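You operate a simulated robot arm through the tools that you are given. There is no shell and no other tool. Be economical: measure what you need, move in short steps, check, and stop when the job is done.

You run a simulated two-armed robot. Do the job below in one go: nothing can be reset, and whatever is moved stays where it is left.

## Task
Draw the silver rod out to short, clamp it and push the gold plug in.
Fine: steady it with the other hand, it ends within 4 cm of its place; free the blue lever to draw, clamp it again, plug home; pinch nothing.

It is judged by the outcome, as a careful person would: the job done as asked, and still so three seconds after it is handed in. It fails if anything else is knocked over, pushed out of place, dropped, spilled or broken.

## Robot
Two 7-joint arms with two-finger parallel grippers on one trunk, on a base that drives. Base frame: it is fixed to the floor where the robot stands at the start and does not move with it; the origin is under the middle of the robot, x ahead of it, y to its left, z up; the surface under the hand at the start is at about z = 80. Units: cm, rad, N and s.
The left shoulder is at the start at [11, 16.9, 151.1], the right one opposite. With the tool pointing down near the work surface each hand reaches from about 32 to 70 cm from the robot's upright axis, wherever it stands, measured 20 degrees to its own side. Places, roughly: blue lever on the cream stand [50, -10, 80]; brown plate with a purple roll (31x10x12 cm) [80, 10, 40]; dented brown tube (19x4x4 cm) [90, 20, 90]; silver rod [60, -10, 90]; socket on the silver rod [60, -10, 90]. Payload 1.57 kg a hand.
The tool frame of a hand sits at the grasp point between the pads (the TCP): z along the fingers, y along the line on which they close. The tips reach 3 cm beyond it. Largest opening 8 cm; finger width 1.7, thickness 1.2; the body of the gripper, 4 by 8.2 cm, starts 8 cm behind the TCP.
Orientation is told as [roll, pitch, yaw] about the base's x, y, z axes, in that order, counted from this pose: with the fingers straight down and closing along the base's y, the tool's x points along the base's -x, its y along +y and its z along -z.

## Interface
- The arms move only by the tool play_rows. It takes "left_moves", "right_moves" or both (then of equal length, played together; a hand with none holds still); each is a list of rows, each a list of 7 numbers: the opening, from 0 (shut) to 1 (fully open), then the shift along the base's x, y, z in cm, then the turn, a rotation vector about the base's x, y, z in rad. In form: [[hand, tx, ty, tz, wx, wy, wz], ...]. A call has 1 to 12 rows; each row is the pose to reach, as a shift and turn from the pose commanded when the call began. Rows are played at 5 a second. More than 5 cm and 0.15 rad between two rows, or a gripper value outside its range, and nothing of the call is played. A pose out of reach is approached as far as the arm can. The call stops where the force on the tool passes 40 N (or 10 N more than at its start, if that is more) or the arm is blocked; 0.2 s more then pass. Each finger travels about 7.2 cm/s and halts on what it meets, pressing with about 33 N; the grip force reading is that of the motor and also rises with nothing between the fingers. The clock runs only during rows and for 0.2 s after the last one: add rows that repeat a pose to give the fingers time. The reply holds the time, the measured pose of the TCP, the force on the tool along the base axes, the opening and the grip force, in the units named above and with some noise, with the torque about the TCP (base axes, N m) and any sound that the robot's microphone picked up.
- Cameras (640 x 400 px; columns grow to the right, rows downward): "scene" is now at [14.92, -2.83, 169.25]; the picture's right is [-0.38, -0.92, 0.00], its down [-0.72, 0.30, -0.62] and it looks along [0.57, -0.24, -0.78] (base axes); focal length 261 px, centre (320, 200). "left" rides on the left gripper at [7.2, 0.7, -12.2] in its tool frame; the picture's right is [-0.09, 1.00, 0.00], its down [-0.84, -0.08, -0.54] and it looks along [-0.54, -0.05, 0.84] (tool axes); focal length 238 px, centre (320, 200). "right" rides on the right gripper at [7.2, -0.7, -12.2] in its tool frame; the picture's right is [0.09, 1.00, 0.00], its down [-0.84, 0.08, -0.54] and it looks along [-0.54, 0.05, 0.84] (tool axes); focal length 238 px, centre (320, 200). There is no depth. A picture from a camera that has moved, and an enlarged one, comes with that camera's place and axes in the base frame and with its lens.
- camera(camera): a new picture of that camera. The clock stands still meanwhile.
- slide_trunk(by): slides the trunk up (or, below 0, down) by that many cm; the arms and the scene camera ride with it, the base frame stays. It gives what a move gives, with no picture.
- steer(legs): drives the robot by 1 to 6 legs, each [ahead, left, turn to the left] in cm, cm and rad, along the robot's own axes; the way and the turn of a leg run together, so that a leg with both is an arc; at most 150 cm and 3.142 rad a leg. The arms and the cameras ride along, it lands a little off, and it stops where it bumps. It gives what a move gives.
- pan_tilt(pan, tilt): turns the head with the scene camera to pan (to the left, within 1.501 rad either way) and tilt (down, from -0.506 to 1.204), counted from straight ahead of the robot. It gives what a move gives.
- zoom(camera, box): a new picture of the part [left, top, right, bottom] of that camera's present view, enlarged. The clock stands still meanwhile.
- sign_off(): hands the job in; it is judged then, once.

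Go step by step. Nothing tells you exact positions but the pictures and the camera data: compare them with the known pose of the tool, close in by small moves and look again before you grip or let go. The budget is 120 turns and 92 pictures, counting those below and the enlarged ones. Unless the task says otherwise, let go and move clear before handing in, and close with one line.

The tools are called after ">>>" as name(argument=value, ...) on one line, values as JSON. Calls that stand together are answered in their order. play_rows: Moves the arms, as the interface text tells. Its arguments: {"type":"object","properties":{"left_moves":{"type":"array","items":{"type":"array","items":{"type":"number"}}},"right_moves":{"type":"array","items":{"type":"array","items":{"type":"number"}}}},"required":[]} The other tools are called the same way: slide_trunk (by) slides the trunk up or down; steer (legs) drives the base; pan_tilt (pan, tilt) turns the head that bears the scene camera; camera (camera) takes a picture; zoom (camera, box) takes an enlarged picture of a part of a camera's view; sign_off () hands the job in.

At the start:

```text
time_s: 0.0
left_tcp_pos: [70.86, 6.98, 112.25]
left_tcp_rot: [-0.001, 0.001, 0.0]
left_contact_force: [0.1, -0.5, -0.1]
left_moment: [-0.01, 0.0, -0.01]
left_grip_width: 8.0
left_gripper_force: 0.0
right_tcp_pos: [56.43, -43.54, 119.64]
right_tcp_rot: [0.001, 0.002, -0.001]
right_contact_force: [1.2, -0.5, 0.4]
right_moment: [-0.01, -0.03, -0.05]
right_grip_width: 8.01
right_gripper_force: 0.1
trunk travel left (down, up): [-82.5, 6.5]
robot x, y, heading: [0.17, 0.17, 0.004]
head pan, tilt: [-0.394, 0.899]
```

scene: 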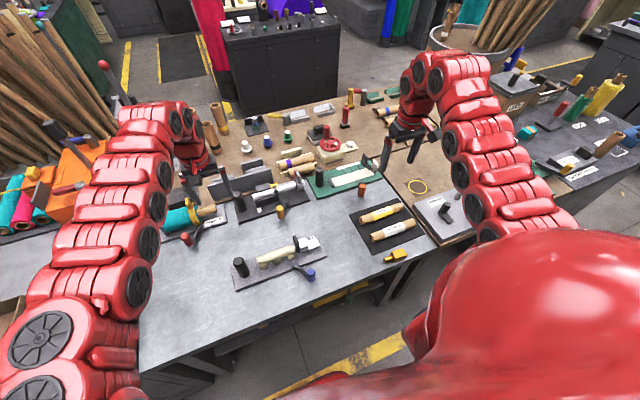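
right: 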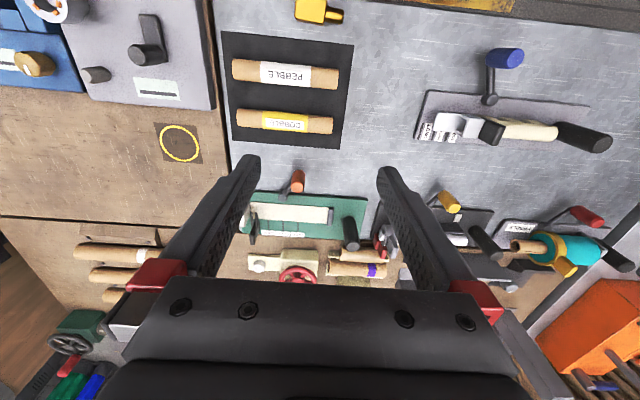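
left: 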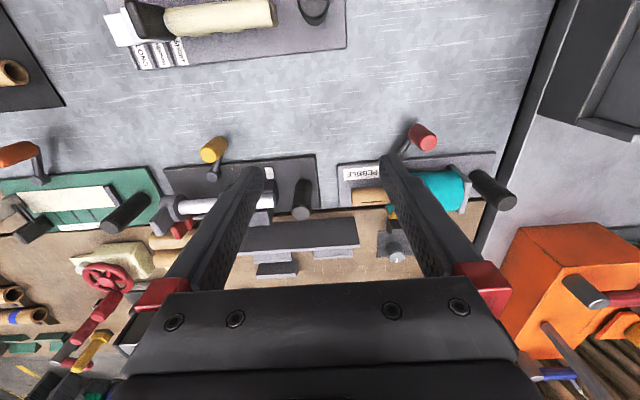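

I see a bench with several fixtures; the one with the blue lever (cream stand) is near the middle front. I'll look closer at it first.

>>> zoom(camera="scene", box=[210, 160, 450, 310])

>>> zoom(camera="right", box=[400, 30, 640, 180])

```text
2.67 times, centred on (330, 235) of scene
camera zoom: at [14.92, -2.83, 169.25], right [-0.38, -0.92, 0.0], down [-0.72, 0.3, -0.62], along [0.57, -0.24, -0.78], focal length 696 px, centre (293, 107)
```

zoom: 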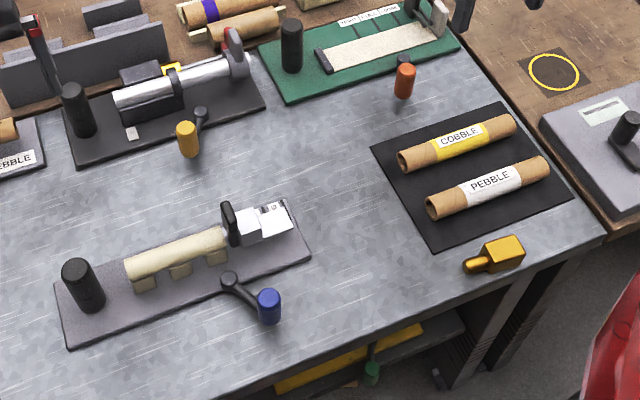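

```text
2.67 times, centred on (520, 105) of right
camera zoom: at [49.12, -44.14, 131.85], right [-0.09, 1.0, 0.0], down [0.84, 0.07, 0.54], along [0.54, 0.05, -0.84], focal length 636 px, centre (-213, 453)
```

zoom: 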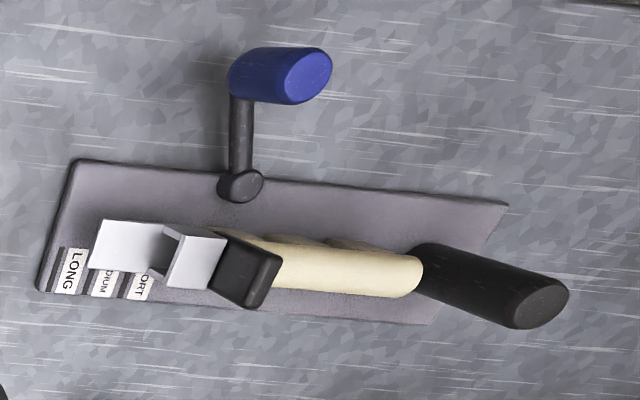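

The stand has a black upright grip at its left end, a cream tube, a silver rod with socket toward the right, SHORT/MEDIUM/LONG marks and a blue lever on the front. I'll bring the right hand's camera nearer for detail.

>>> play_rows(right_moves=[[1, -3, 2.5, -2, 0, 0, 0], [1, -6, 5, -4, 0, 0, 0], [1, -9, 7.5, -6, 0, 0, 0], [1, -12, 10, -8, 0, 0, 0], [1, -15, 12.5, -10, 0, 0, 0], [1, -17, 15, -12, 0, 0, 0]])

>>> camera(camera="right")

>>> zoom(camera="scene", box=[220, 220, 340, 295])

```text
time_s: 1.4
left_tcp_pos: [70.79, 6.9, 112.33]
left_tcp_rot: [0.0, -0.001, 0.0]
left_contact_force: [-0.1, 0.3, -0.3]
left_moment: [0.0, -0.02, -0.01]
left_grip_width: 8.01
left_gripper_force: 0.0
right_tcp_pos: [56.26, -43.63, 119.69]
right_tcp_rot: [0.002, 0.002, -0.003]
right_contact_force: [0.3, 0.2, -0.4]
right_moment: [0.0, -0.01, -0.02]
right_grip_width: 8.0
right_gripper_force: 0.0
right hand out of reach, approached as far as the arm can: row 1, 2, 3, 4, 5, 6
trunk travel left (down, up): [-82.5, 6.5]
robot x, y, heading: [0.2, 0.01, 0.002]
head pan, tilt: [-0.394, 0.899]
```

```text
86 pictures are left
camera right: at [49.12, -44.14, 131.85], right [-0.09, 1.0, 0.0], down [0.84, 0.07, 0.54], along [0.54, 0.05, -0.84], focal length 238 px, centre (320, 200)
```

right: 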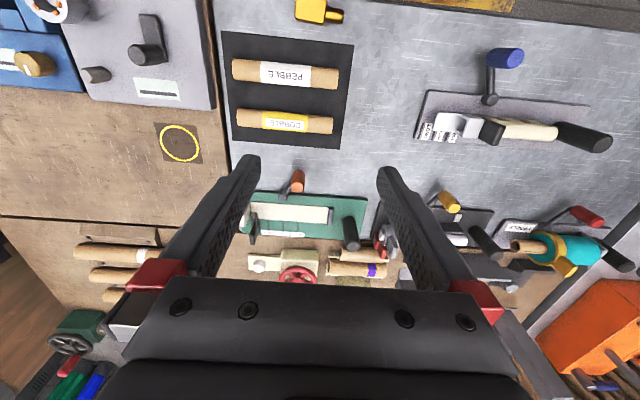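

```text
5.33 times, centred on (280, 258) of scene
camera zoom: at [14.92, -2.83, 169.25], right [-0.38, -0.92, 0.0], down [-0.72, 0.3, -0.62], along [0.57, -0.24, -0.78], focal length 1393 px, centre (533, -107)
```

zoom: 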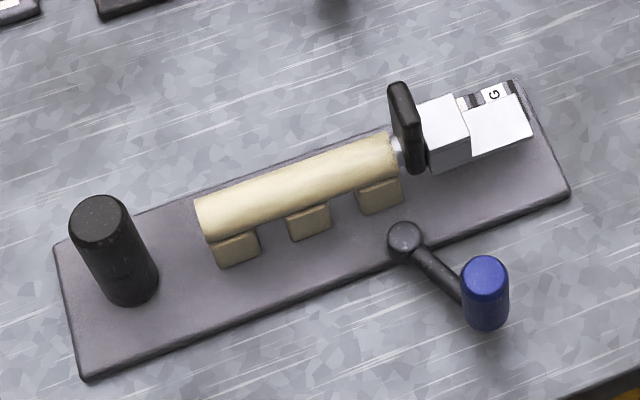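

The right hand didn't move, as the interim poses at that height were beyond it. I'll go lower first.

>>> play_rows(right_moves=[[1, 0, 0, -4, 0, 0, 0], [1, 0, 2, -8, 0, 0, 0], [1, -2, 4, -12, 0, 0, 0], [1, -4, 6, -15, 0, 0, 0]])

>>> camera(camera="right")

```text
time_s: 2.4
left_tcp_pos: [70.68, 7.02, 112.35]
left_tcp_rot: [0.0, 0.0, 0.001]
left_contact_force: [0.6, 0.0, 0.7]
left_moment: [-0.03, 0.02, 0.02]
left_grip_width: 7.99
left_gripper_force: 0.0
right_tcp_pos: [56.63, -43.2, 107.41]
right_tcp_rot: [-0.001, -0.004, -0.002]
right_contact_force: [-0.3, 0.3, -0.3]
right_moment: [0.0, 0.03, -0.02]
right_grip_width: 8.02
right_gripper_force: 0.1
right hand out of reach, approached as far as the arm can: row 1, 2, 3, 4
trunk travel left (down, up): [-82.5, 6.5]
robot x, y, heading: [0.07, 0.27, -0.004]
head pan, tilt: [-0.394, 0.899]
```

```text
84 pictures are left
camera right: at [49.36, -43.73, 119.56], right [-0.09, 1.0, 0.0], down [0.83, 0.08, 0.55], along [0.54, 0.05, -0.84], focal length 238 px, centre (320, 200)
```

right: 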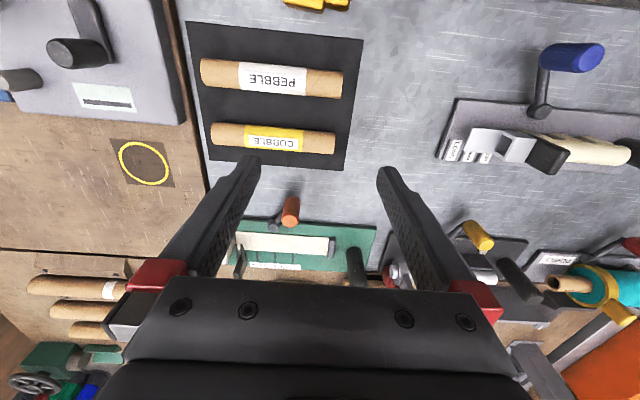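

Now at z 107; I'll try moving inward from here.

>>> play_rows(right_moves=[[1, 0, 3, 0, 0, 0, 0], [1, 0, 6, 0, 0, 0, 0], [1, -3, 9, 0, 0, 0, 0], [1, -6, 12, 0, 0, 0, 0], [1, -9, 15, 0, 0, 0, 0]])

```text
time_s: 3.6
left_tcp_pos: [70.83, 7.04, 112.38]
left_tcp_rot: [0.001, 0.0, 0.0]
left_contact_force: [-0.2, 0.1, -1.4]
left_moment: [0.03, 0.03, -0.02]
left_grip_width: 7.98
left_gripper_force: 0.1
right_tcp_pos: [57.27, -36.92, 103.44]
right_tcp_rot: [0.001, 0.002, -0.002]
right_contact_force: [0.6, -0.2, -1.0]
right_moment: [0.02, -0.03, 0.0]
right_grip_width: 8.01
right_gripper_force: 0.0
right hand out of reach, approached as far as the arm can: row 1, 2, 3, 4, 5
trunk travel left (down, up): [-82.5, 6.5]
robot x, y, heading: [0.23, -0.2, 0.002]
head pan, tilt: [-0.394, 0.899]
```

The arm cannot fold in at this height; I'll raise the trunk so the hands work lower relative to the shoulders.

>>> slide_trunk(by=6.4)

>>> play_rows(right_moves=[[1, 0, 0, -4, 0, 0, 0], [1, 0, 0, -8, 0, 0, 0], [1, -3, 0, -12, 0, 0, 0], [1, -6, 0, -12, 0, 0, 0], [1, -9, 0, -12, 0, 0, 0]])

>>> camera(camera="right")

```text
time_s: 4.6
left_tcp_pos: [70.82, 7.06, 118.83]
left_tcp_rot: [-0.001, 0.0, 0.0]
left_contact_force: [-0.2, 0.2, -0.1]
left_moment: [0.0, -0.01, 0.01]
left_grip_width: 8.0
left_gripper_force: 0.1
right_tcp_pos: [57.26, -36.95, 109.88]
right_tcp_rot: [0.0, 0.002, -0.002]
right_contact_force: [-0.4, 0.3, -0.8]
right_moment: [0.0, 0.02, -0.02]
right_grip_width: 8.0
right_gripper_force: 0.0
trunk travel left (down, up): [-88.9, 0.1]
robot x, y, heading: [0.11, -0.2, 0.001]
head pan, tilt: [-0.394, 0.899]
```

```text
time_s: 5.8
left_tcp_pos: [70.79, 6.92, 118.72]
left_tcp_rot: [-0.001, 0.001, 0.0]
left_contact_force: [-0.2, -0.6, -0.2]
left_moment: [0.02, -0.02, 0.02]
left_grip_width: 8.01
left_gripper_force: 0.1
right_tcp_pos: [48.32, -36.85, 97.94]
right_tcp_rot: [-0.001, 0.0, -0.002]
right_contact_force: [-0.1, 1.1, -1.0]
right_moment: [0.0, -0.02, 0.04]
right_grip_width: 8.02
right_gripper_force: 0.0
trunk travel left (down, up): [-88.9, 0.1]
robot x, y, heading: [0.32, -0.32, 0.002]
head pan, tilt: [-0.394, 0.899]
```

```text
83 pictures are left
camera right: at [40.94, -37.46, 110.16], right [-0.09, 1.0, 0.0], down [0.84, 0.08, 0.54], along [0.54, 0.05, -0.84], focal length 238 px, centre (320, 200)
```

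right: 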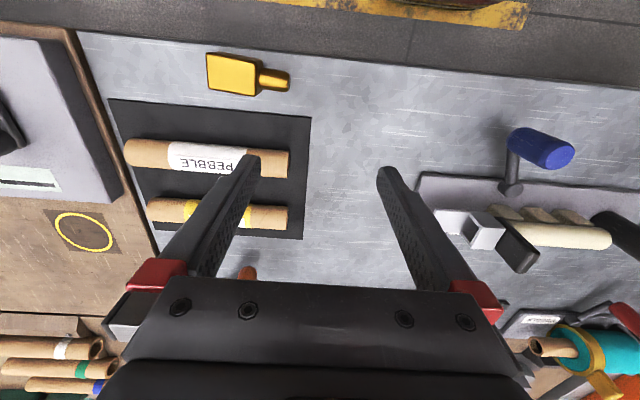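

Reach works here. Zooming on the stand and plug.

>>> zoom(camera="right", box=[400, 100, 640, 290])

>>> zoom(camera="right", box=[190, 35, 310, 110])

```text
2.11 times, centred on (520, 195) of right
camera zoom: at [40.94, -37.46, 110.16], right [-0.09, 1.0, 0.0], down [0.84, 0.08, 0.54], along [0.54, 0.05, -0.84], focal length 502 px, centre (-101, 210)
```

zoom: 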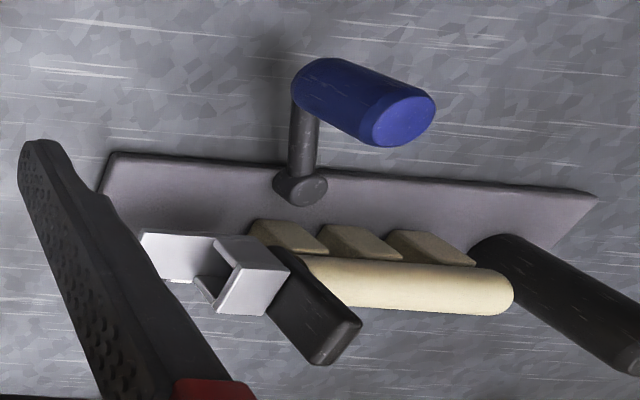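

```text
5.33 times, centred on (250, 72) of right
camera zoom: at [40.94, -37.46, 110.16], right [-0.09, 1.0, 0.0], down [0.84, 0.08, 0.54], along [0.54, 0.05, -0.84], focal length 1271 px, centre (693, 880)
```

zoom: 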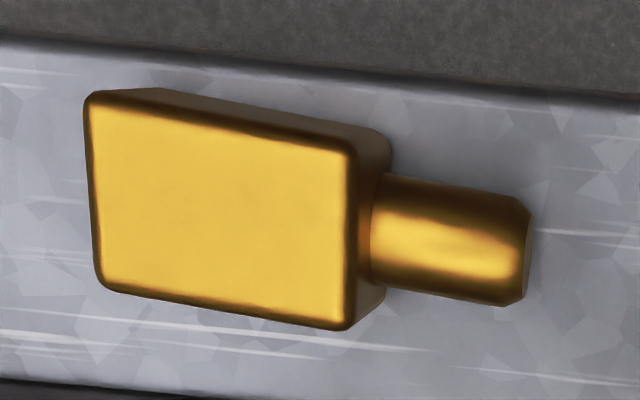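

I need to see the socket's mouth from the right side. I'll yaw the right hand 90° left, which also suits gripping plug and rod.

>>> play_rows(right_moves=[[1, 0, 0, 0, 0, 0, 0.143], [1, 0, 0, 0, 0, 0, 0.286], [1, 0, 0, 0, 0, 0, 0.429], [1, 0, 0, 0, 0, 0, 0.571], [1, 1, 0, 0, 0, 0, 0.714], [1, 2, 0, 0, 0, 0, 0.857], [1, 3, 0, 0, 0, 0, 1.0], [1, 4, 0, 0, 0, 0, 1.142], [1, 5, 0, 0, 0, 0, 1.285], [1, 6, 0, 0, 0, 0, 1.428], [1, 6, 0, 0, 0, 0, 1.571]])

>>> camera(camera="right")

```text
time_s: 8.2
left_tcp_pos: [70.81, 6.94, 118.67]
left_tcp_rot: [0.001, -0.001, 0.002]
left_contact_force: [-0.5, 0.4, -0.1]
left_moment: [0.03, 0.03, 0.04]
left_grip_width: 8.0
left_gripper_force: 0.0
right_tcp_pos: [54.3, -36.86, 98.01]
right_tcp_rot: [0.0, 0.0, 1.571]
right_contact_force: [0.1, -0.2, 0.8]
right_moment: [0.02, -0.02, -0.02]
right_grip_width: 8.01
right_gripper_force: 0.0
trunk travel left (down, up): [-88.9, 0.1]
robot x, y, heading: [0.03, 0.01, -0.0]
head pan, tilt: [-0.394, 0.899]
```

```text
80 pictures are left
camera right: at [54.92, -43.97, 110.18], right [-1.0, -0.09, 0.0], down [-0.08, 0.84, 0.54], along [-0.05, 0.54, -0.84], focal length 238 px, centre (320, 200)
```

right: 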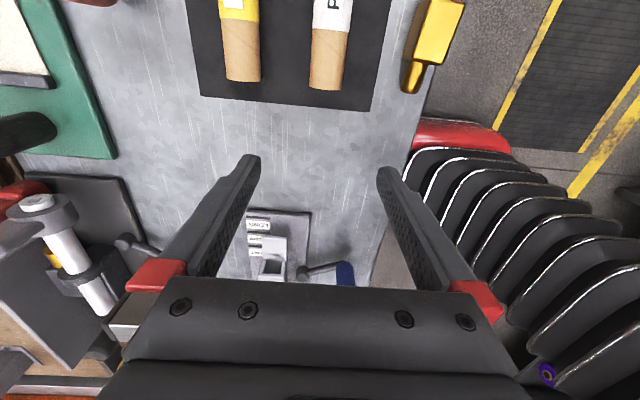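

>>> zoom(camera="right", box=[225, 195, 385, 290])

```text
4.00 times, centred on (305, 242) of right
camera zoom: at [54.92, -43.97, 110.18], right [-1.0, -0.09, 0.0], down [-0.08, 0.84, 0.54], along [-0.05, 0.54, -0.84], focal length 953 px, centre (380, 30)
```

zoom: 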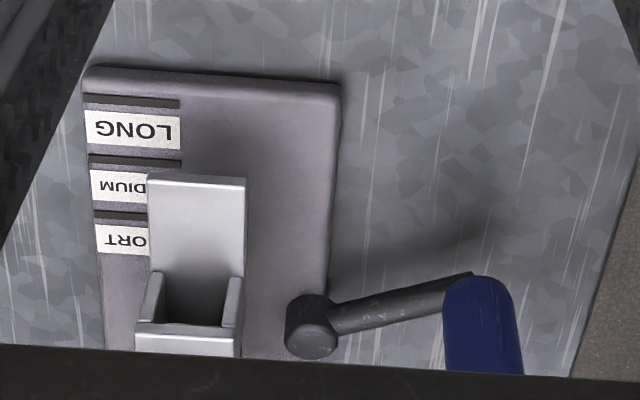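

The socket looks like a box with a tray facing right (-y). I'll tilt the right hand up for a flatter look into it.

>>> play_rows(right_moves=[[1, 0.5, 0.5, 0, 0.14, 0, 0], [1, 1, 1, 0, 0.28, 0, 0], [1, 1.5, 1.5, 0, 0.42, 0, 0], [1, 2, 2, 0, 0.56, 0, 0], [1, 2, 2, 0, 0.7, 0, 0]])

>>> zoom(camera="right", box=[200, 120, 440, 300])

```text
time_s: 9.4
left_tcp_pos: [70.81, 6.98, 118.73]
left_tcp_rot: [0.0, 0.001, 0.002]
left_contact_force: [-0.3, 0.5, 0.2]
left_moment: [-0.03, 0.05, -0.05]
left_grip_width: 8.01
left_gripper_force: 0.0
right_tcp_pos: [56.23, -34.84, 97.89]
right_tcp_rot: [0.001, -0.631, 1.565]
right_contact_force: [0.4, 0.0, 0.0]
right_moment: [0.01, 0.02, -0.02]
right_grip_width: 7.98
right_gripper_force: 0.0
right hand out of reach, approached as far as the arm can: row 5
trunk travel left (down, up): [-88.9, 0.1]
robot x, y, heading: [-0.14, -0.24, 0.004]
head pan, tilt: [-0.394, 0.899]
```

```text
2.22 times, centred on (320, 210) of right
camera zoom: at [56.89, -47.85, 103.54], right [-1.0, -0.07, -0.05], down [-0.07, 0.36, 0.93], along [-0.05, 0.93, -0.36], focal length 530 px, centre (320, 178)
```

zoom: 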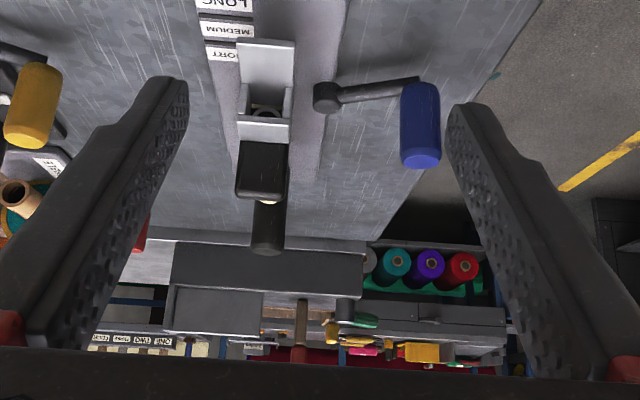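

>>> zoom(camera="right", box=[265, 115, 395, 215])

```text
4.00 times, centred on (330, 165) of right
camera zoom: at [56.89, -47.85, 103.54], right [-1.0, -0.07, -0.05], down [-0.07, 0.36, 0.93], along [-0.05, 0.93, -0.36], focal length 953 px, centre (280, 340)
```

zoom: 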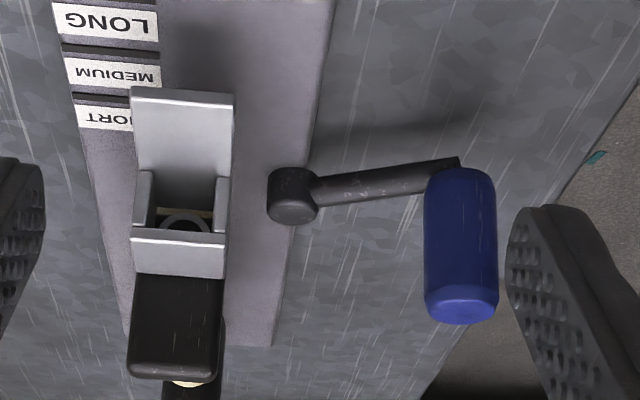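

The socket has a tray, a top bar and a hole in its back wall for the plug's nose. I'll bring the left camera over the rod end to see what indexes against the SHORT mark (stripe at about y=-15.4).

>>> play_rows(left_moves=[[1, 0, 0, -5, 0, 0, 0], [1, 0, 0, -10, 0, 0, 0], [1, -2, -2, -14, 0, 0, 0], [1, -6, -4, -16, 0, 0, 0], [1, -10, -6, -18, 0, 0, 0], [1, -14, -9, -18, 0, 0, 0], [1, -18, -12, -18, 0, 0, 0]])

>>> camera(camera="left")

```text
time_s: 11.0
left_tcp_pos: [52.68, -4.94, 100.62]
left_tcp_rot: [0.0, -0.001, 0.002]
left_contact_force: [0.0, -0.6, -0.5]
left_moment: [0.0, -0.04, 0.0]
left_grip_width: 8.0
left_gripper_force: 0.1
right_tcp_pos: [56.07, -34.95, 98.05]
right_tcp_rot: [0.002, -0.631, 1.57]
right_contact_force: [-0.1, -0.2, 0.6]
right_moment: [0.02, -0.01, -0.02]
right_grip_width: 8.02
right_gripper_force: 0.1
trunk travel left (down, up): [-88.9, 0.1]
robot x, y, heading: [-0.19, -0.26, -0.003]
head pan, tilt: [-0.394, 0.899]
```

```text
76 pictures are left
camera left: at [45.55, -4.28, 112.95], right [0.09, 1.0, 0.0], down [0.84, -0.08, 0.54], along [0.54, -0.05, -0.84], focal length 238 px, centre (320, 200)
```

left: 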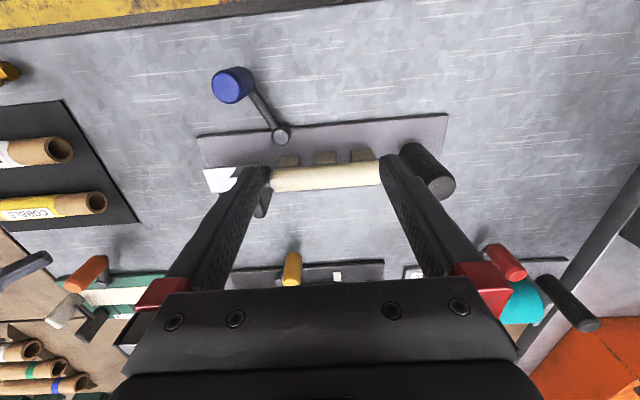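

>>> play_rows(left_moves=[[1, 0, -3, 0, 0, 0, 0], [1, 0, -6, 0, 0, 0, 0], [1, 0, -8, -1, 0, 0, 0]])

>>> zoom(camera="left", box=[230, 90, 390, 240])

```text
time_s: 11.8
left_tcp_pos: [52.84, -12.96, 99.42]
left_tcp_rot: [0.001, 0.002, 0.0]
left_contact_force: [0.0, 0.1, -0.5]
left_moment: [0.0, 0.05, 0.04]
left_grip_width: 7.99
left_gripper_force: 0.1
right_tcp_pos: [56.25, -34.82, 97.97]
right_tcp_rot: [0.002, -0.63, 1.569]
right_contact_force: [0.2, -0.3, 0.5]
right_moment: [0.01, -0.01, -0.01]
right_grip_width: 8.01
right_gripper_force: 0.1
trunk travel left (down, up): [-88.9, 0.1]
robot x, y, heading: [0.08, -0.25, 0.004]
head pan, tilt: [-0.394, 0.899]
```

```text
2.67 times, centred on (310, 165) of left
camera zoom: at [45.79, -12.27, 111.83], right [0.09, 1.0, 0.0], down [0.84, -0.08, 0.54], along [0.54, -0.05, -0.84], focal length 636 px, centre (347, 293)
```

zoom: 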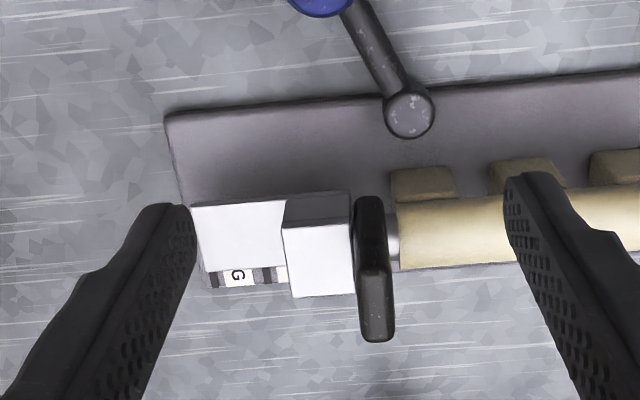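

The rod's black flange (centre y≈-12.5) sits 3 cm short of the SHORT stripe, matching the 3 cm mark spacing, so the flange is probably the index. Now a closer look at the lever.

>>> zoom(camera="left", box=[270, 40, 370, 150])

>>> zoom(camera="scene", box=[230, 190, 390, 290])

```text
3.64 times, centred on (320, 95) of left
camera zoom: at [45.79, -12.27, 111.83], right [0.09, 1.0, 0.0], down [0.84, -0.08, 0.54], along [0.54, -0.05, -0.84], focal length 867 px, centre (320, 582)
```

zoom: 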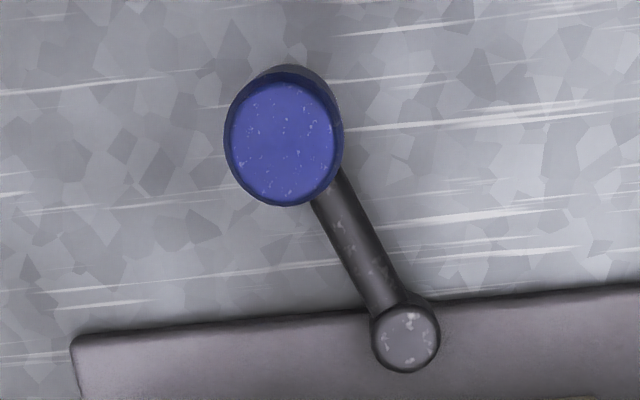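

```text
4.00 times, centred on (310, 240) of scene
camera zoom: at [15.01, -2.83, 175.64], right [-0.38, -0.92, 0.0], down [-0.72, 0.3, -0.62], along [0.57, -0.24, -0.78], focal length 1045 px, centre (360, 40)
```

zoom: 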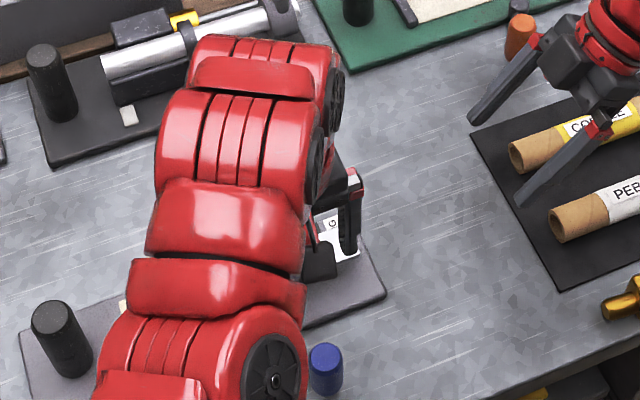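

Lever pivot ≈ (54.5,-10.2), knob ≈ (48,-13.6), top z≈88.5. Next the left hand goes over the black post at about (58.9, 7.2) to steady the stand.

>>> play_rows(left_moves=[[1, 1, 4, 0, 0, 0, 0], [1, 2, 8, 0, 0, 0, 0], [1, 3, 12, 0, 0, 0, 0], [1, 4, 16, 0, 0, 0, 0], [1, 6, 20, 0, 0, 0, 0], [1, 6, 20, -3, 0, 0, 0]])

>>> camera(camera="left")

```text
time_s: 13.2
left_tcp_pos: [58.89, 7.18, 96.74]
left_tcp_rot: [0.0, -0.001, 0.0]
left_contact_force: [0.4, -0.1, -0.1]
left_moment: [-0.01, 0.0, 0.0]
left_grip_width: 8.0
left_gripper_force: 0.1
right_tcp_pos: [56.21, -34.89, 97.99]
right_tcp_rot: [0.002, -0.631, 1.567]
right_contact_force: [0.1, 0.3, -0.6]
right_moment: [-0.01, 0.0, 0.0]
right_grip_width: 7.98
right_gripper_force: 0.1
trunk travel left (down, up): [-88.9, 0.1]
robot x, y, heading: [0.18, -0.22, -0.003]
head pan, tilt: [-0.394, 0.899]
```

```text
72 pictures are left
camera left: at [51.8, 7.83, 108.88], right [0.09, 1.0, 0.0], down [0.84, -0.08, 0.54], along [0.54, -0.05, -0.84], focal length 238 px, centre (320, 200)
```

left: 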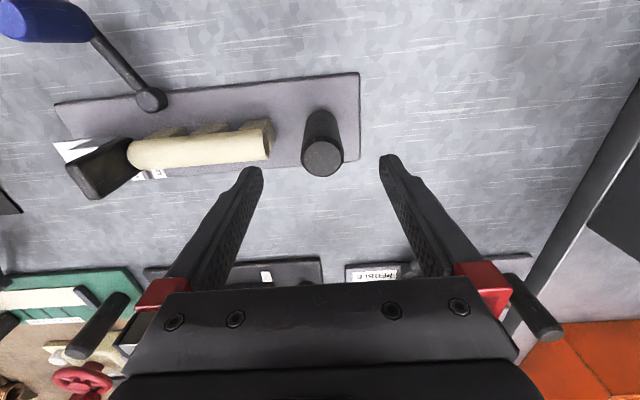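

Post top at ≈(59.2,7.3). The tube end is close, so I'll half-close before descending, then grip high on the post.

>>> play_rows(left_moves=[[0.6, 0.3, 0.2, 0, 0, 0, 0], [0.6, 0.3, 0.2, -3, 0, 0, 0], [0.6, 0.3, 0.2, -6, 0, 0, 0], [0.6, 0.3, 0.2, -8.5, 0, 0, 0]])

>>> camera(camera="left")

```text
time_s: 14.2
left_tcp_pos: [59.36, 7.27, 88.32]
left_tcp_rot: [0.001, -0.003, 0.0]
left_contact_force: [0.5, 0.4, -0.5]
left_moment: [0.0, -0.02, 0.03]
left_grip_width: 4.8
left_gripper_force: 0.1
right_tcp_pos: [56.24, -34.83, 98.02]
right_tcp_rot: [0.004, -0.629, 1.568]
right_contact_force: [0.0, 0.7, 0.4]
right_moment: [-0.01, -0.01, 0.0]
right_grip_width: 8.01
right_gripper_force: 0.0
trunk travel left (down, up): [-88.9, 0.1]
robot x, y, heading: [-0.14, 0.07, -0.004]
head pan, tilt: [-0.394, 0.899]
```

```text
71 pictures are left
camera left: at [52.15, 7.98, 100.52], right [0.09, 1.0, 0.0], down [0.84, -0.08, 0.54], along [0.54, -0.05, -0.84], focal length 238 px, centre (320, 200)
```

left: 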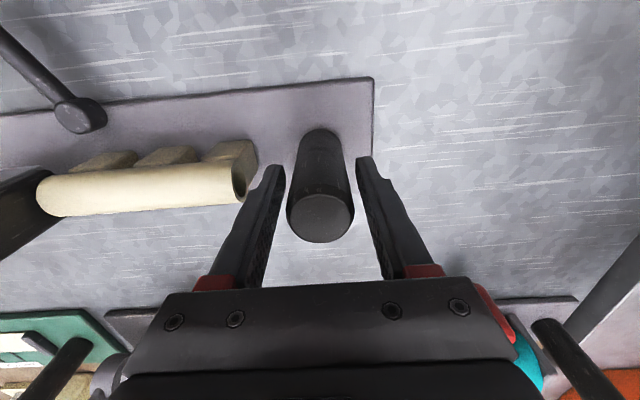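

The post is centred between the fingers; closing.

>>> play_rows(left_moves=[[0.3, 0, 0, 0, 0, 0, 0], [0.0, 0, 0, 0, 0, 0, 0], [0.0, 0, 0, 0, 0, 0, 0], [0.0, 0, 0, 0, 0, 0, 0]], right_moves=[[1, -1, -1, 0, -0.14, 0, 0], [1, -2, -1, 0, -0.28, 0, 0], [1, -4, -1, 0, -0.42, 0, 0], [1, -6, -1, 0, -0.56, 0, 0]])

>>> camera(camera="left")

```text
time_s: 15.2
left_tcp_pos: [59.19, 7.29, 88.23]
left_tcp_rot: [0.0, 0.0, 0.001]
left_contact_force: [0.7, 0.4, 0.2]
left_moment: [0.82, -0.06, -0.02]
left_grip_width: 3.57
left_gripper_force: 33.0
right_tcp_pos: [50.1, -35.71, 98.01]
right_tcp_rot: [0.002, -0.068, 1.566]
right_contact_force: [0.8, -0.8, 0.0]
right_moment: [-0.01, -0.01, -0.03]
right_grip_width: 8.0
right_gripper_force: 0.0
trunk travel left (down, up): [-88.9, 0.1]
robot x, y, heading: [-0.22, 0.0, -0.001]
head pan, tilt: [-0.394, 0.899]
```

```text
70 pictures are left
camera left: at [52.09, 8.05, 100.49], right [0.09, 1.0, 0.0], down [0.84, -0.08, 0.54], along [0.54, -0.05, -0.84], focal length 238 px, centre (320, 200)
```

left: 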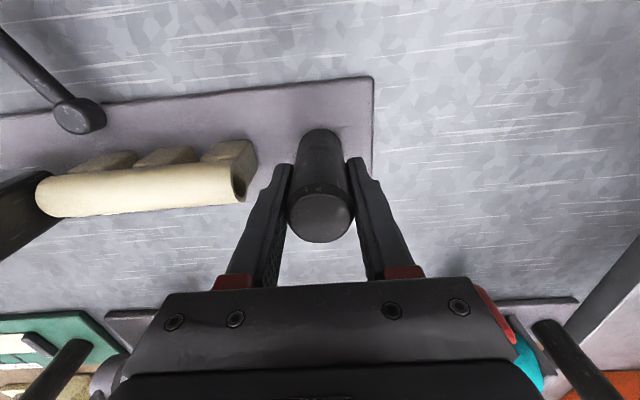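

Post held (3.6 cm thick). Now I level the right hand and bring it near the lever, then yaw it so the fingers straddle the knob along its swing.

>>> play_rows(right_moves=[[1, -1, 4, 0, -0.068, 0, 0], [1, -1, 8, 0, -0.068, 0, 0], [1, -1, 10, 0, -0.068, 0, 0]])

>>> play_rows(right_moves=[[1, 0, 2, 0, 0, 0, -0.14], [1, 0, 4, 0, 0, 0, -0.28], [1, 0, 6, 0, 0, 0, -0.42], [1, 0, 8, 0, 0, 0, -0.56], [1, 0, 10, 0, 0, 0, -0.7], [1, 0, 12, 0, 0, 0, -0.84], [1, -1, 12, -1, 0, 0, -0.98], [1, -1, 12, -3, 0, 0, -1.09]])

>>> camera(camera="right")

```text
time_s: 16.0
left_tcp_pos: [59.27, 7.28, 88.25]
left_tcp_rot: [0.0, 0.003, -0.002]
left_contact_force: [0.4, 0.2, 0.8]
left_moment: [0.8, -0.06, -0.03]
left_grip_width: 3.56
left_gripper_force: 32.6
right_tcp_pos: [49.08, -25.82, 97.92]
right_tcp_rot: [0.001, -0.002, 1.57]
right_contact_force: [0.7, 0.4, -0.3]
right_moment: [-0.02, 0.02, 0.02]
right_grip_width: 8.0
right_gripper_force: 0.0
trunk travel left (down, up): [-88.9, 0.1]
robot x, y, heading: [-0.19, 0.0, 0.003]
head pan, tilt: [-0.394, 0.899]
```

```text
time_s: 17.8
left_tcp_pos: [59.2, 7.3, 88.32]
left_tcp_rot: [-0.001, 0.001, 0.001]
left_contact_force: [-0.7, -1.0, -1.0]
left_moment: [0.82, -0.07, -0.01]
left_grip_width: 3.53
left_gripper_force: 32.7
right_tcp_pos: [48.33, -13.72, 94.92]
right_tcp_rot: [0.001, 0.0, 0.478]
right_contact_force: [-0.6, 0.0, -0.1]
right_moment: [0.0, 0.04, -0.04]
right_grip_width: 8.0
right_gripper_force: 0.2
trunk travel left (down, up): [-88.9, 0.1]
robot x, y, heading: [-0.26, -0.01, -0.005]
head pan, tilt: [-0.394, 0.899]
```

```text
69 pictures are left
camera right: at [42.19, -17.62, 107.12], right [-0.54, 0.84, 0.0], down [0.71, 0.45, 0.54], along [0.45, 0.29, -0.84], focal length 238 px, centre (320, 200)
```

right: 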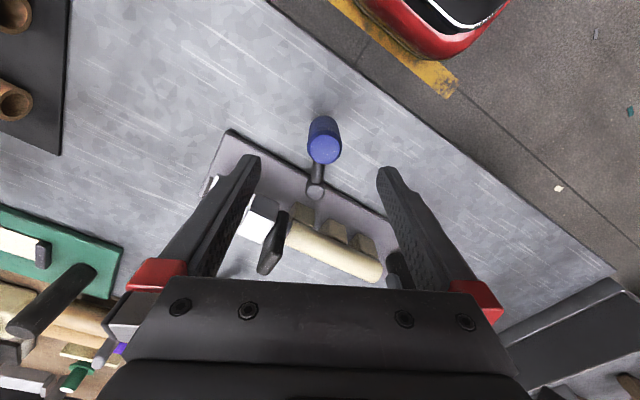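

Knob is at ≈(47.8,-13.7), centred; descending around it.

>>> play_rows(right_moves=[[0.7, -0.5, 0, -2, 0, 0, 0], [0.7, -0.5, 0, -4.5, 0, 0, 0], [0.7, -0.5, 0, -7.3, 0, 0, 0]])

>>> camera(camera="right")

```text
time_s: 18.6
left_tcp_pos: [59.17, 7.19, 88.15]
left_tcp_rot: [0.001, 0.002, -0.001]
left_contact_force: [0.6, 0.6, 0.1]
left_moment: [0.82, -0.07, -0.01]
left_grip_width: 3.57
left_gripper_force: 33.3
right_tcp_pos: [47.92, -13.84, 87.58]
right_tcp_rot: [0.002, 0.0, 0.478]
right_contact_force: [0.1, -0.2, -0.5]
right_moment: [0.0, 0.03, 0.01]
right_grip_width: 5.6
right_gripper_force: 0.1
trunk travel left (down, up): [-88.9, 0.1]
robot x, y, heading: [-0.15, -0.34, -0.002]
head pan, tilt: [-0.394, 0.899]
```

```text
68 pictures are left
camera right: at [41.75, -17.72, 99.79], right [-0.54, 0.84, 0.0], down [0.71, 0.45, 0.54], along [0.45, 0.29, -0.84], focal length 238 px, centre (320, 200)
```

right: 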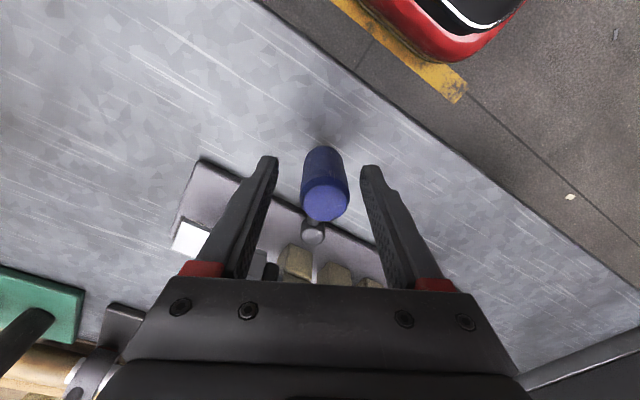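

Straddled. Closing on the knob, then a small counter-clockwise trial.

>>> play_rows(right_moves=[[0.3, 0, 0, 0, 0, 0, 0], [0, 0, 0, 0, 0, 0, 0], [0, 0, 0, 0, 0, 0, 0]])

>>> play_rows(right_moves=[[0, 0.19, -0.33, 0, 0, 0, 0.05], [0, 0.39, -0.65, 0, 0, 0, 0.1], [0, 0.85, -1.26, 0, 0, 0, 0.2]])

```text
time_s: 19.4
left_tcp_pos: [59.19, 7.21, 88.3]
left_tcp_rot: [-0.002, 0.002, -0.001]
left_contact_force: [-1.2, -5.7, 0.2]
left_moment: [0.54, 0.52, 0.22]
left_grip_width: 3.55
left_gripper_force: 32.7
right_tcp_pos: [47.83, -13.89, 87.65]
right_tcp_rot: [0.002, -0.001, 0.48]
right_contact_force: [1.0, 5.7, 1.0]
right_moment: [-0.83, -0.05, 0.23]
right_grip_width: 2.91
right_gripper_force: 32.6
trunk travel left (down, up): [-88.9, 0.1]
robot x, y, heading: [0.13, 0.24, -0.002]
head pan, tilt: [-0.394, 0.899]
```

```text
time_s: 20.2
left_tcp_pos: [59.19, 7.15, 88.25]
left_tcp_rot: [-0.001, 0.002, -0.001]
left_contact_force: [-5.6, -15.5, 0.4]
left_moment: [0.86, 0.24, 0.06]
left_grip_width: 3.55
left_gripper_force: 33.1
right_tcp_pos: [48.76, -14.9, 87.89]
right_tcp_rot: [0.002, -0.006, 0.683]
right_contact_force: [6.8, 15.0, -0.5]
right_moment: [-0.57, -0.21, 0.0]
right_grip_width: 2.9
right_gripper_force: 33.1
trunk travel left (down, up): [-88.9, 0.1]
robot x, y, heading: [-0.07, -0.07, 0.002]
head pan, tilt: [-0.394, 0.899]
```

>>> camera(camera="right")

>>> camera(camera="left")

```text
67 pictures are left
camera right: at [43.5, -20.04, 99.86], right [-0.7, 0.71, 0.0], down [0.6, 0.58, 0.55], along [0.39, 0.38, -0.84], focal length 238 px, centre (320, 200)
```

right: 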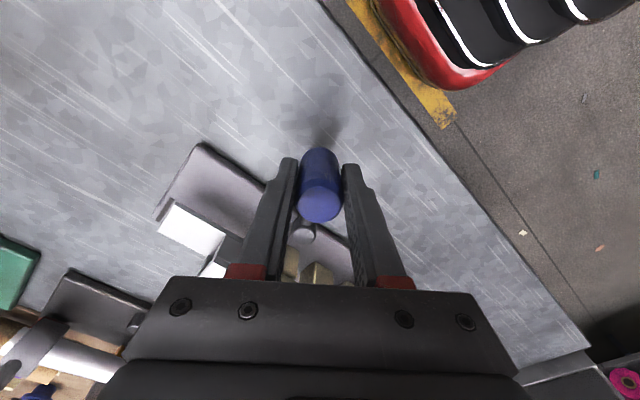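

```text
66 pictures are left
camera left: at [52.09, 7.84, 100.52], right [0.09, 1.0, 0.0], down [0.84, -0.08, 0.54], along [0.54, -0.05, -0.84], focal length 238 px, centre (320, 200)
```

left: 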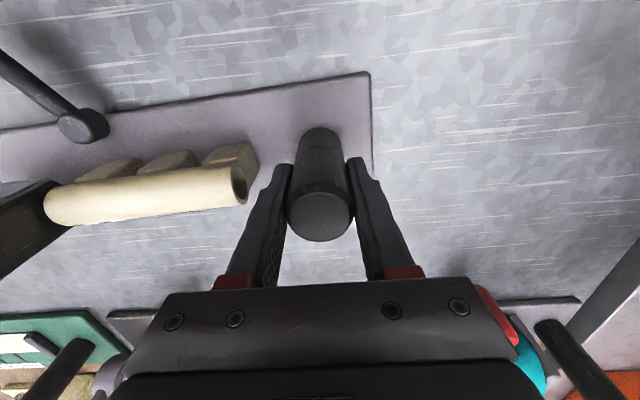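

The stand as a whole pivoted slightly about the post: counter-clockwise is the lever's hard way. I'll return and try clockwise.

>>> play_rows(right_moves=[[0, -0.46, 0.61, 0, 0, 0, -0.1], [0, -0.85, 1.26, 0, 0, 0, -0.2], [0, -1.18, 1.95, 0, 0, 0, -0.3], [0, -1.43, 2.66, 0, 0, 0, -0.4]])

>>> camera(camera="left")

```text
time_s: 21.2
left_tcp_pos: [59.32, 7.47, 88.16]
left_tcp_rot: [0.002, -0.001, 0.001]
left_contact_force: [4.3, 6.1, -0.3]
left_moment: [-0.7, -0.42, 0.16]
left_grip_width: 3.54
left_gripper_force: 33.9
right_tcp_pos: [47.11, -12.5, 87.54]
right_tcp_rot: [-0.003, 0.003, 0.275]
right_contact_force: [-4.7, -5.2, 1.4]
right_moment: [0.63, 0.31, -0.04]
right_grip_width: 2.93
right_gripper_force: 32.9
trunk travel left (down, up): [-88.9, 0.1]
robot x, y, heading: [0.04, 0.06, 0.006]
head pan, tilt: [-0.394, 0.899]
```

```text
65 pictures are left
camera left: at [52.16, 8.14, 100.55], right [0.09, 1.0, 0.0], down [0.84, -0.08, 0.54], along [0.54, -0.05, -0.84], focal length 238 px, centre (320, 200)
```

left: 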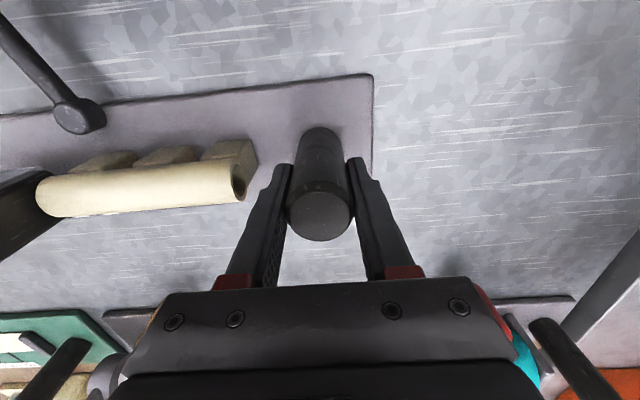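

Clockwise works: the lever turned relative to the stand with little force and the stand returned to place. Continuing clockwise.

>>> play_rows(right_moves=[[0, -0.18, 0.74, 0, 0, 0, -0.1], [0, -0.29, 1.49, 0, 0, 0, -0.2], [0, -0.33, 2.25, 0, 0, 0, -0.3], [0, -0.28, 3.01, 0, 0, 0, -0.4]])

>>> camera(camera="left")

```text
time_s: 22.2
left_tcp_pos: [59.18, 7.38, 88.24]
left_tcp_rot: [0.0, 0.001, 0.0]
left_contact_force: [3.5, 7.9, 0.5]
left_moment: [-0.53, -0.25, 0.04]
left_grip_width: 3.55
left_gripper_force: 33.1
right_tcp_pos: [46.9, -9.47, 87.66]
right_tcp_rot: [0.0, 0.001, -0.123]
right_contact_force: [-5.7, -6.8, 2.1]
right_moment: [0.57, 0.23, -0.34]
right_grip_width: 2.9
right_gripper_force: 33.4
trunk travel left (down, up): [-88.9, 0.1]
robot x, y, heading: [0.28, 0.02, 0.003]
head pan, tilt: [-0.394, 0.899]
```

```text
64 pictures are left
camera left: at [52.09, 8.04, 100.52], right [0.09, 1.0, 0.0], down [0.84, -0.08, 0.54], along [0.54, -0.05, -0.84], focal length 238 px, centre (320, 200)
```

left: 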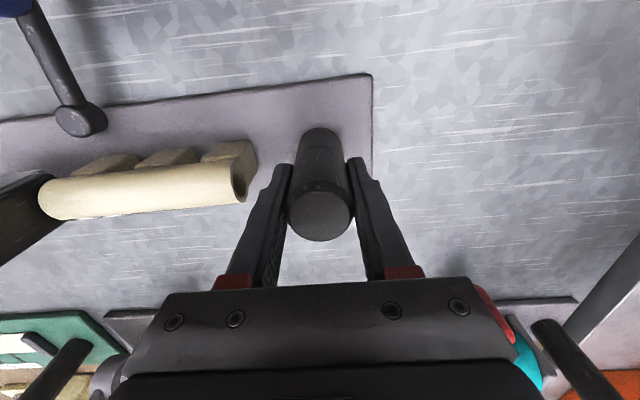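

>>> play_rows(right_moves=[[0, 0.0, 0.75, 0, 0, 0, -0.1], [0, 0.15, 1.49, 0, 0, 0, -0.2], [0, 0.4, 2.2, 0, 0, 0, -0.3], [0, 0.7, 2.88, 0, 0, 0, -0.4]])

>>> camera(camera="left")

```text
time_s: 23.2
left_tcp_pos: [59.22, 7.34, 88.2]
left_tcp_rot: [-0.001, 0.001, 0.0]
left_contact_force: [1.0, -1.4, 1.9]
left_moment: [0.64, 0.58, 0.02]
left_grip_width: 3.56
left_gripper_force: 32.9
right_tcp_pos: [47.67, -6.52, 87.72]
right_tcp_rot: [0.002, -0.002, -0.522]
right_contact_force: [-0.6, 0.8, -0.6]
right_moment: [-0.66, 0.18, 0.14]
right_grip_width: 2.87
right_gripper_force: 33.4
trunk travel left (down, up): [-88.9, 0.1]
robot x, y, heading: [-0.28, -0.05, -0.004]
head pan, tilt: [-0.394, 0.899]
```

```text
63 pictures are left
camera left: at [52.15, 7.95, 100.52], right [0.09, 1.0, 0.0], down [0.84, -0.08, 0.54], along [0.54, -0.05, -0.84], focal length 238 px, centre (320, 200)
```

left: 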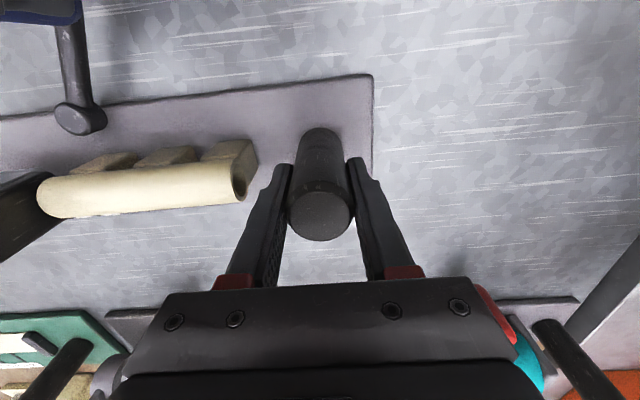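

Resistance vanished - likely freed. A little further to be sure.

>>> play_rows(right_moves=[[0, 0.4, 0.65, 0, 0, 0, -0.1], [0, 0.85, 1.25, 0, 0, 0, -0.2]])

>>> camera(camera="left")

```text
time_s: 23.8
left_tcp_pos: [59.35, 7.66, 88.38]
left_tcp_rot: [0.006, -0.007, 0.004]
left_contact_force: [20.2, 25.5, 0.3]
left_moment: [-1.17, -0.29, -0.16]
left_grip_width: 3.59
left_gripper_force: 33.1
right_tcp_pos: [48.21, -5.8, 87.54]
right_tcp_rot: [-0.007, -0.004, -0.726]
right_contact_force: [-20.0, -27.7, 12.7]
right_moment: [0.04, -0.81, -0.22]
right_grip_width: 2.92
right_gripper_force: 33.6
trunk travel left (down, up): [-88.9, 0.1]
robot x, y, heading: [-0.15, -0.35, -0.002]
head pan, tilt: [-0.394, 0.899]
```

```text
62 pictures are left
camera left: at [52.23, 8.34, 100.63], right [0.09, 1.0, 0.01], down [0.83, -0.08, 0.55], along [0.55, -0.04, -0.84], focal length 238 px, centre (320, 200)
```

left: 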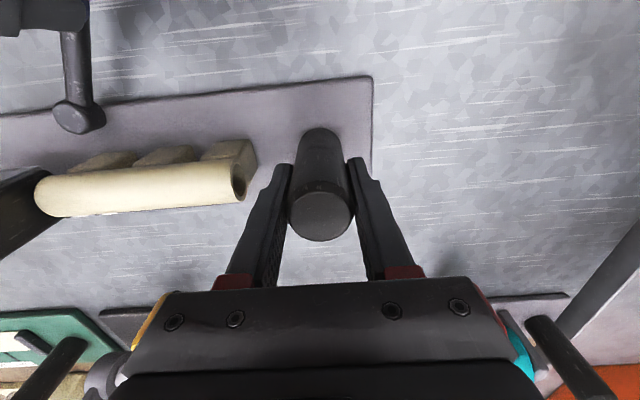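

Hit the free-side stop (about 60° of travel). I'll relax, let go of the knob and lift clear.

>>> play_rows(right_moves=[[0, -0.4, -0.6, 0, 0, 0, 0.1], [0, -0.75, -1.1, 0, 0, 0, 0.17], [0.6, -0.75, -1.1, 0, 0, 0, 0.17], [0.6, -0.75, -1.1, 0, 0, 0, 0.17], [0.6, -0.75, -1.1, 4, 0, 0, 0.17], [0.6, -0.75, -1.1, 8, 0, 0, 0.17], [0.6, -0.75, -1.1, 10.5, 0, 0, 0.17]])

>>> camera(camera="right")

```text
time_s: 25.4
left_tcp_pos: [59.25, 7.27, 88.24]
left_tcp_rot: [0.0, 0.001, 0.0]
left_contact_force: [-1.2, 1.6, 2.0]
left_moment: [-0.38, 0.35, -0.1]
left_grip_width: 3.55
left_gripper_force: 33.2
right_tcp_pos: [47.66, -6.41, 98.15]
right_tcp_rot: [-0.001, 0.001, -0.551]
right_contact_force: [0.5, 0.0, -0.5]
right_moment: [0.03, 0.01, 0.02]
right_grip_width: 4.78
right_gripper_force: 0.0
trunk travel left (down, up): [-88.9, 0.1]
robot x, y, heading: [-0.13, 0.09, -0.005]
head pan, tilt: [-0.394, 0.899]
```

```text
61 pictures are left
camera right: at [41.1, -3.17, 110.29], right [0.44, 0.9, 0.0], down [0.75, -0.37, 0.54], along [0.49, -0.24, -0.84], focal length 238 px, centre (320, 200)
```

right: 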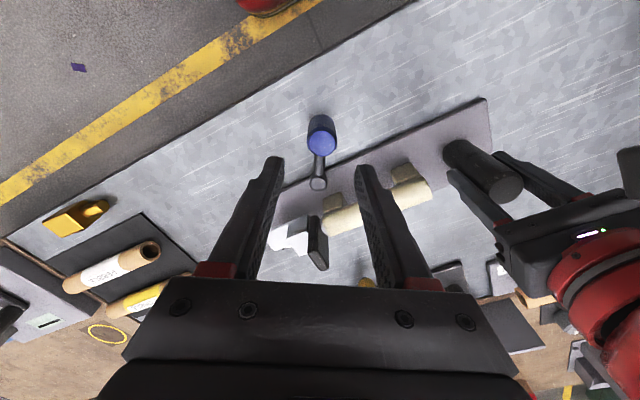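

Lever is now on the free side (knob ≈ (47.7,-6.3)). Next: turn the right hand to close along x and go over the rod's black flange.

>>> play_rows(right_moves=[[0.6, 0, -3, 0, 0, 0, 0.14], [0.6, 0, -6, 0, 0, 0, 0.28], [0.6, 0, -9, 0, 0, 0, 0.42], [0.7, 0, -11, 0, 0, 0, 0.56], [0.7, 0, -13, 0, 0, 0, 0.7], [0.7, 2, -13, 0, 0, 0, 0.84], [0.7, 4, -13, 0, 0, 0, 0.98], [0.7, 6, -13, 0, 0, 0, 1.12], [0.7, 8, -13, 0, 0, 0, 1.26], [0.7, 10, -13, 0, 0, 0, 1.4], [0.7, 11, -13, 0, 0, 0, 1.54], [0.7, 11, -13, 0, 0, 0, 1.68]])

>>> play_rows(right_moves=[[0.7, 0, 0, 0, 0, 0, 0.14], [0.7, 0, 0, 0, 0, 0, 0.28], [0.7, 0, 2, 0, 0, 0, 0.42], [0.7, 0.5, 4, 0, 0, 0, 0.441]])

>>> camera(camera="right")

```text
time_s: 28.0
left_tcp_pos: [59.26, 7.21, 88.32]
left_tcp_rot: [0.0, 0.001, 0.0]
left_contact_force: [-1.4, -0.4, -0.7]
left_moment: [0.49, 0.14, 0.09]
left_grip_width: 3.55
left_gripper_force: 33.0
right_tcp_pos: [58.73, -19.48, 98.18]
right_tcp_rot: [0.0, -0.003, 1.131]
right_contact_force: [-0.2, 0.5, 0.9]
right_moment: [-0.02, 0.04, 0.0]
right_grip_width: 5.6
right_gripper_force: 0.0
trunk travel left (down, up): [-88.9, 0.1]
robot x, y, heading: [-0.06, -0.29, 0.0]
head pan, tilt: [-0.394, 0.899]
```

```text
time_s: 29.0
left_tcp_pos: [59.24, 7.27, 88.16]
left_tcp_rot: [-0.001, 0.001, -0.001]
left_contact_force: [0.2, 1.9, -0.5]
left_moment: [-0.36, 0.22, -0.12]
left_grip_width: 3.51
left_gripper_force: 33.2
right_tcp_pos: [59.27, -15.53, 98.06]
right_tcp_rot: [0.001, 0.0, 1.571]
right_contact_force: [1.1, -0.4, -0.1]
right_moment: [0.03, -0.01, 0.0]
right_grip_width: 5.59
right_gripper_force: 0.0
trunk travel left (down, up): [-88.9, 0.1]
robot x, y, heading: [0.13, -0.08, 0.002]
head pan, tilt: [-0.394, 0.899]
```

```text
60 pictures are left
camera right: at [59.9, -22.65, 110.29], right [-1.0, -0.09, 0.0], down [-0.08, 0.84, 0.54], along [-0.05, 0.54, -0.84], focal length 238 px, centre (320, 200)
```

right: 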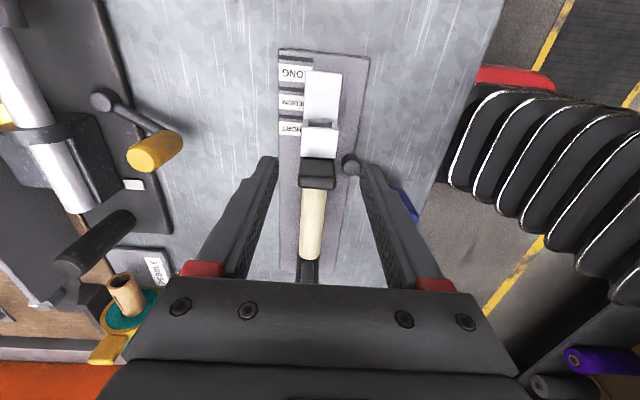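

>>> zoom(camera="right", box=[260, 40, 380, 210])

```text
2.35 times, centred on (320, 125) of right
camera zoom: at [59.9, -22.65, 110.29], right [-1.0, -0.09, 0.0], down [-0.08, 0.84, 0.54], along [-0.05, 0.54, -0.84], focal length 561 px, centre (320, 376)
```

zoom: 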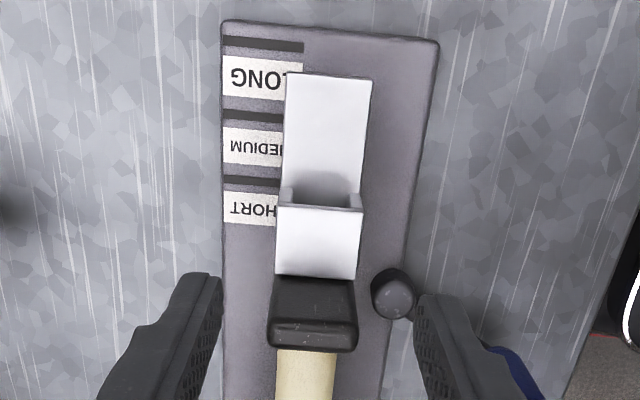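

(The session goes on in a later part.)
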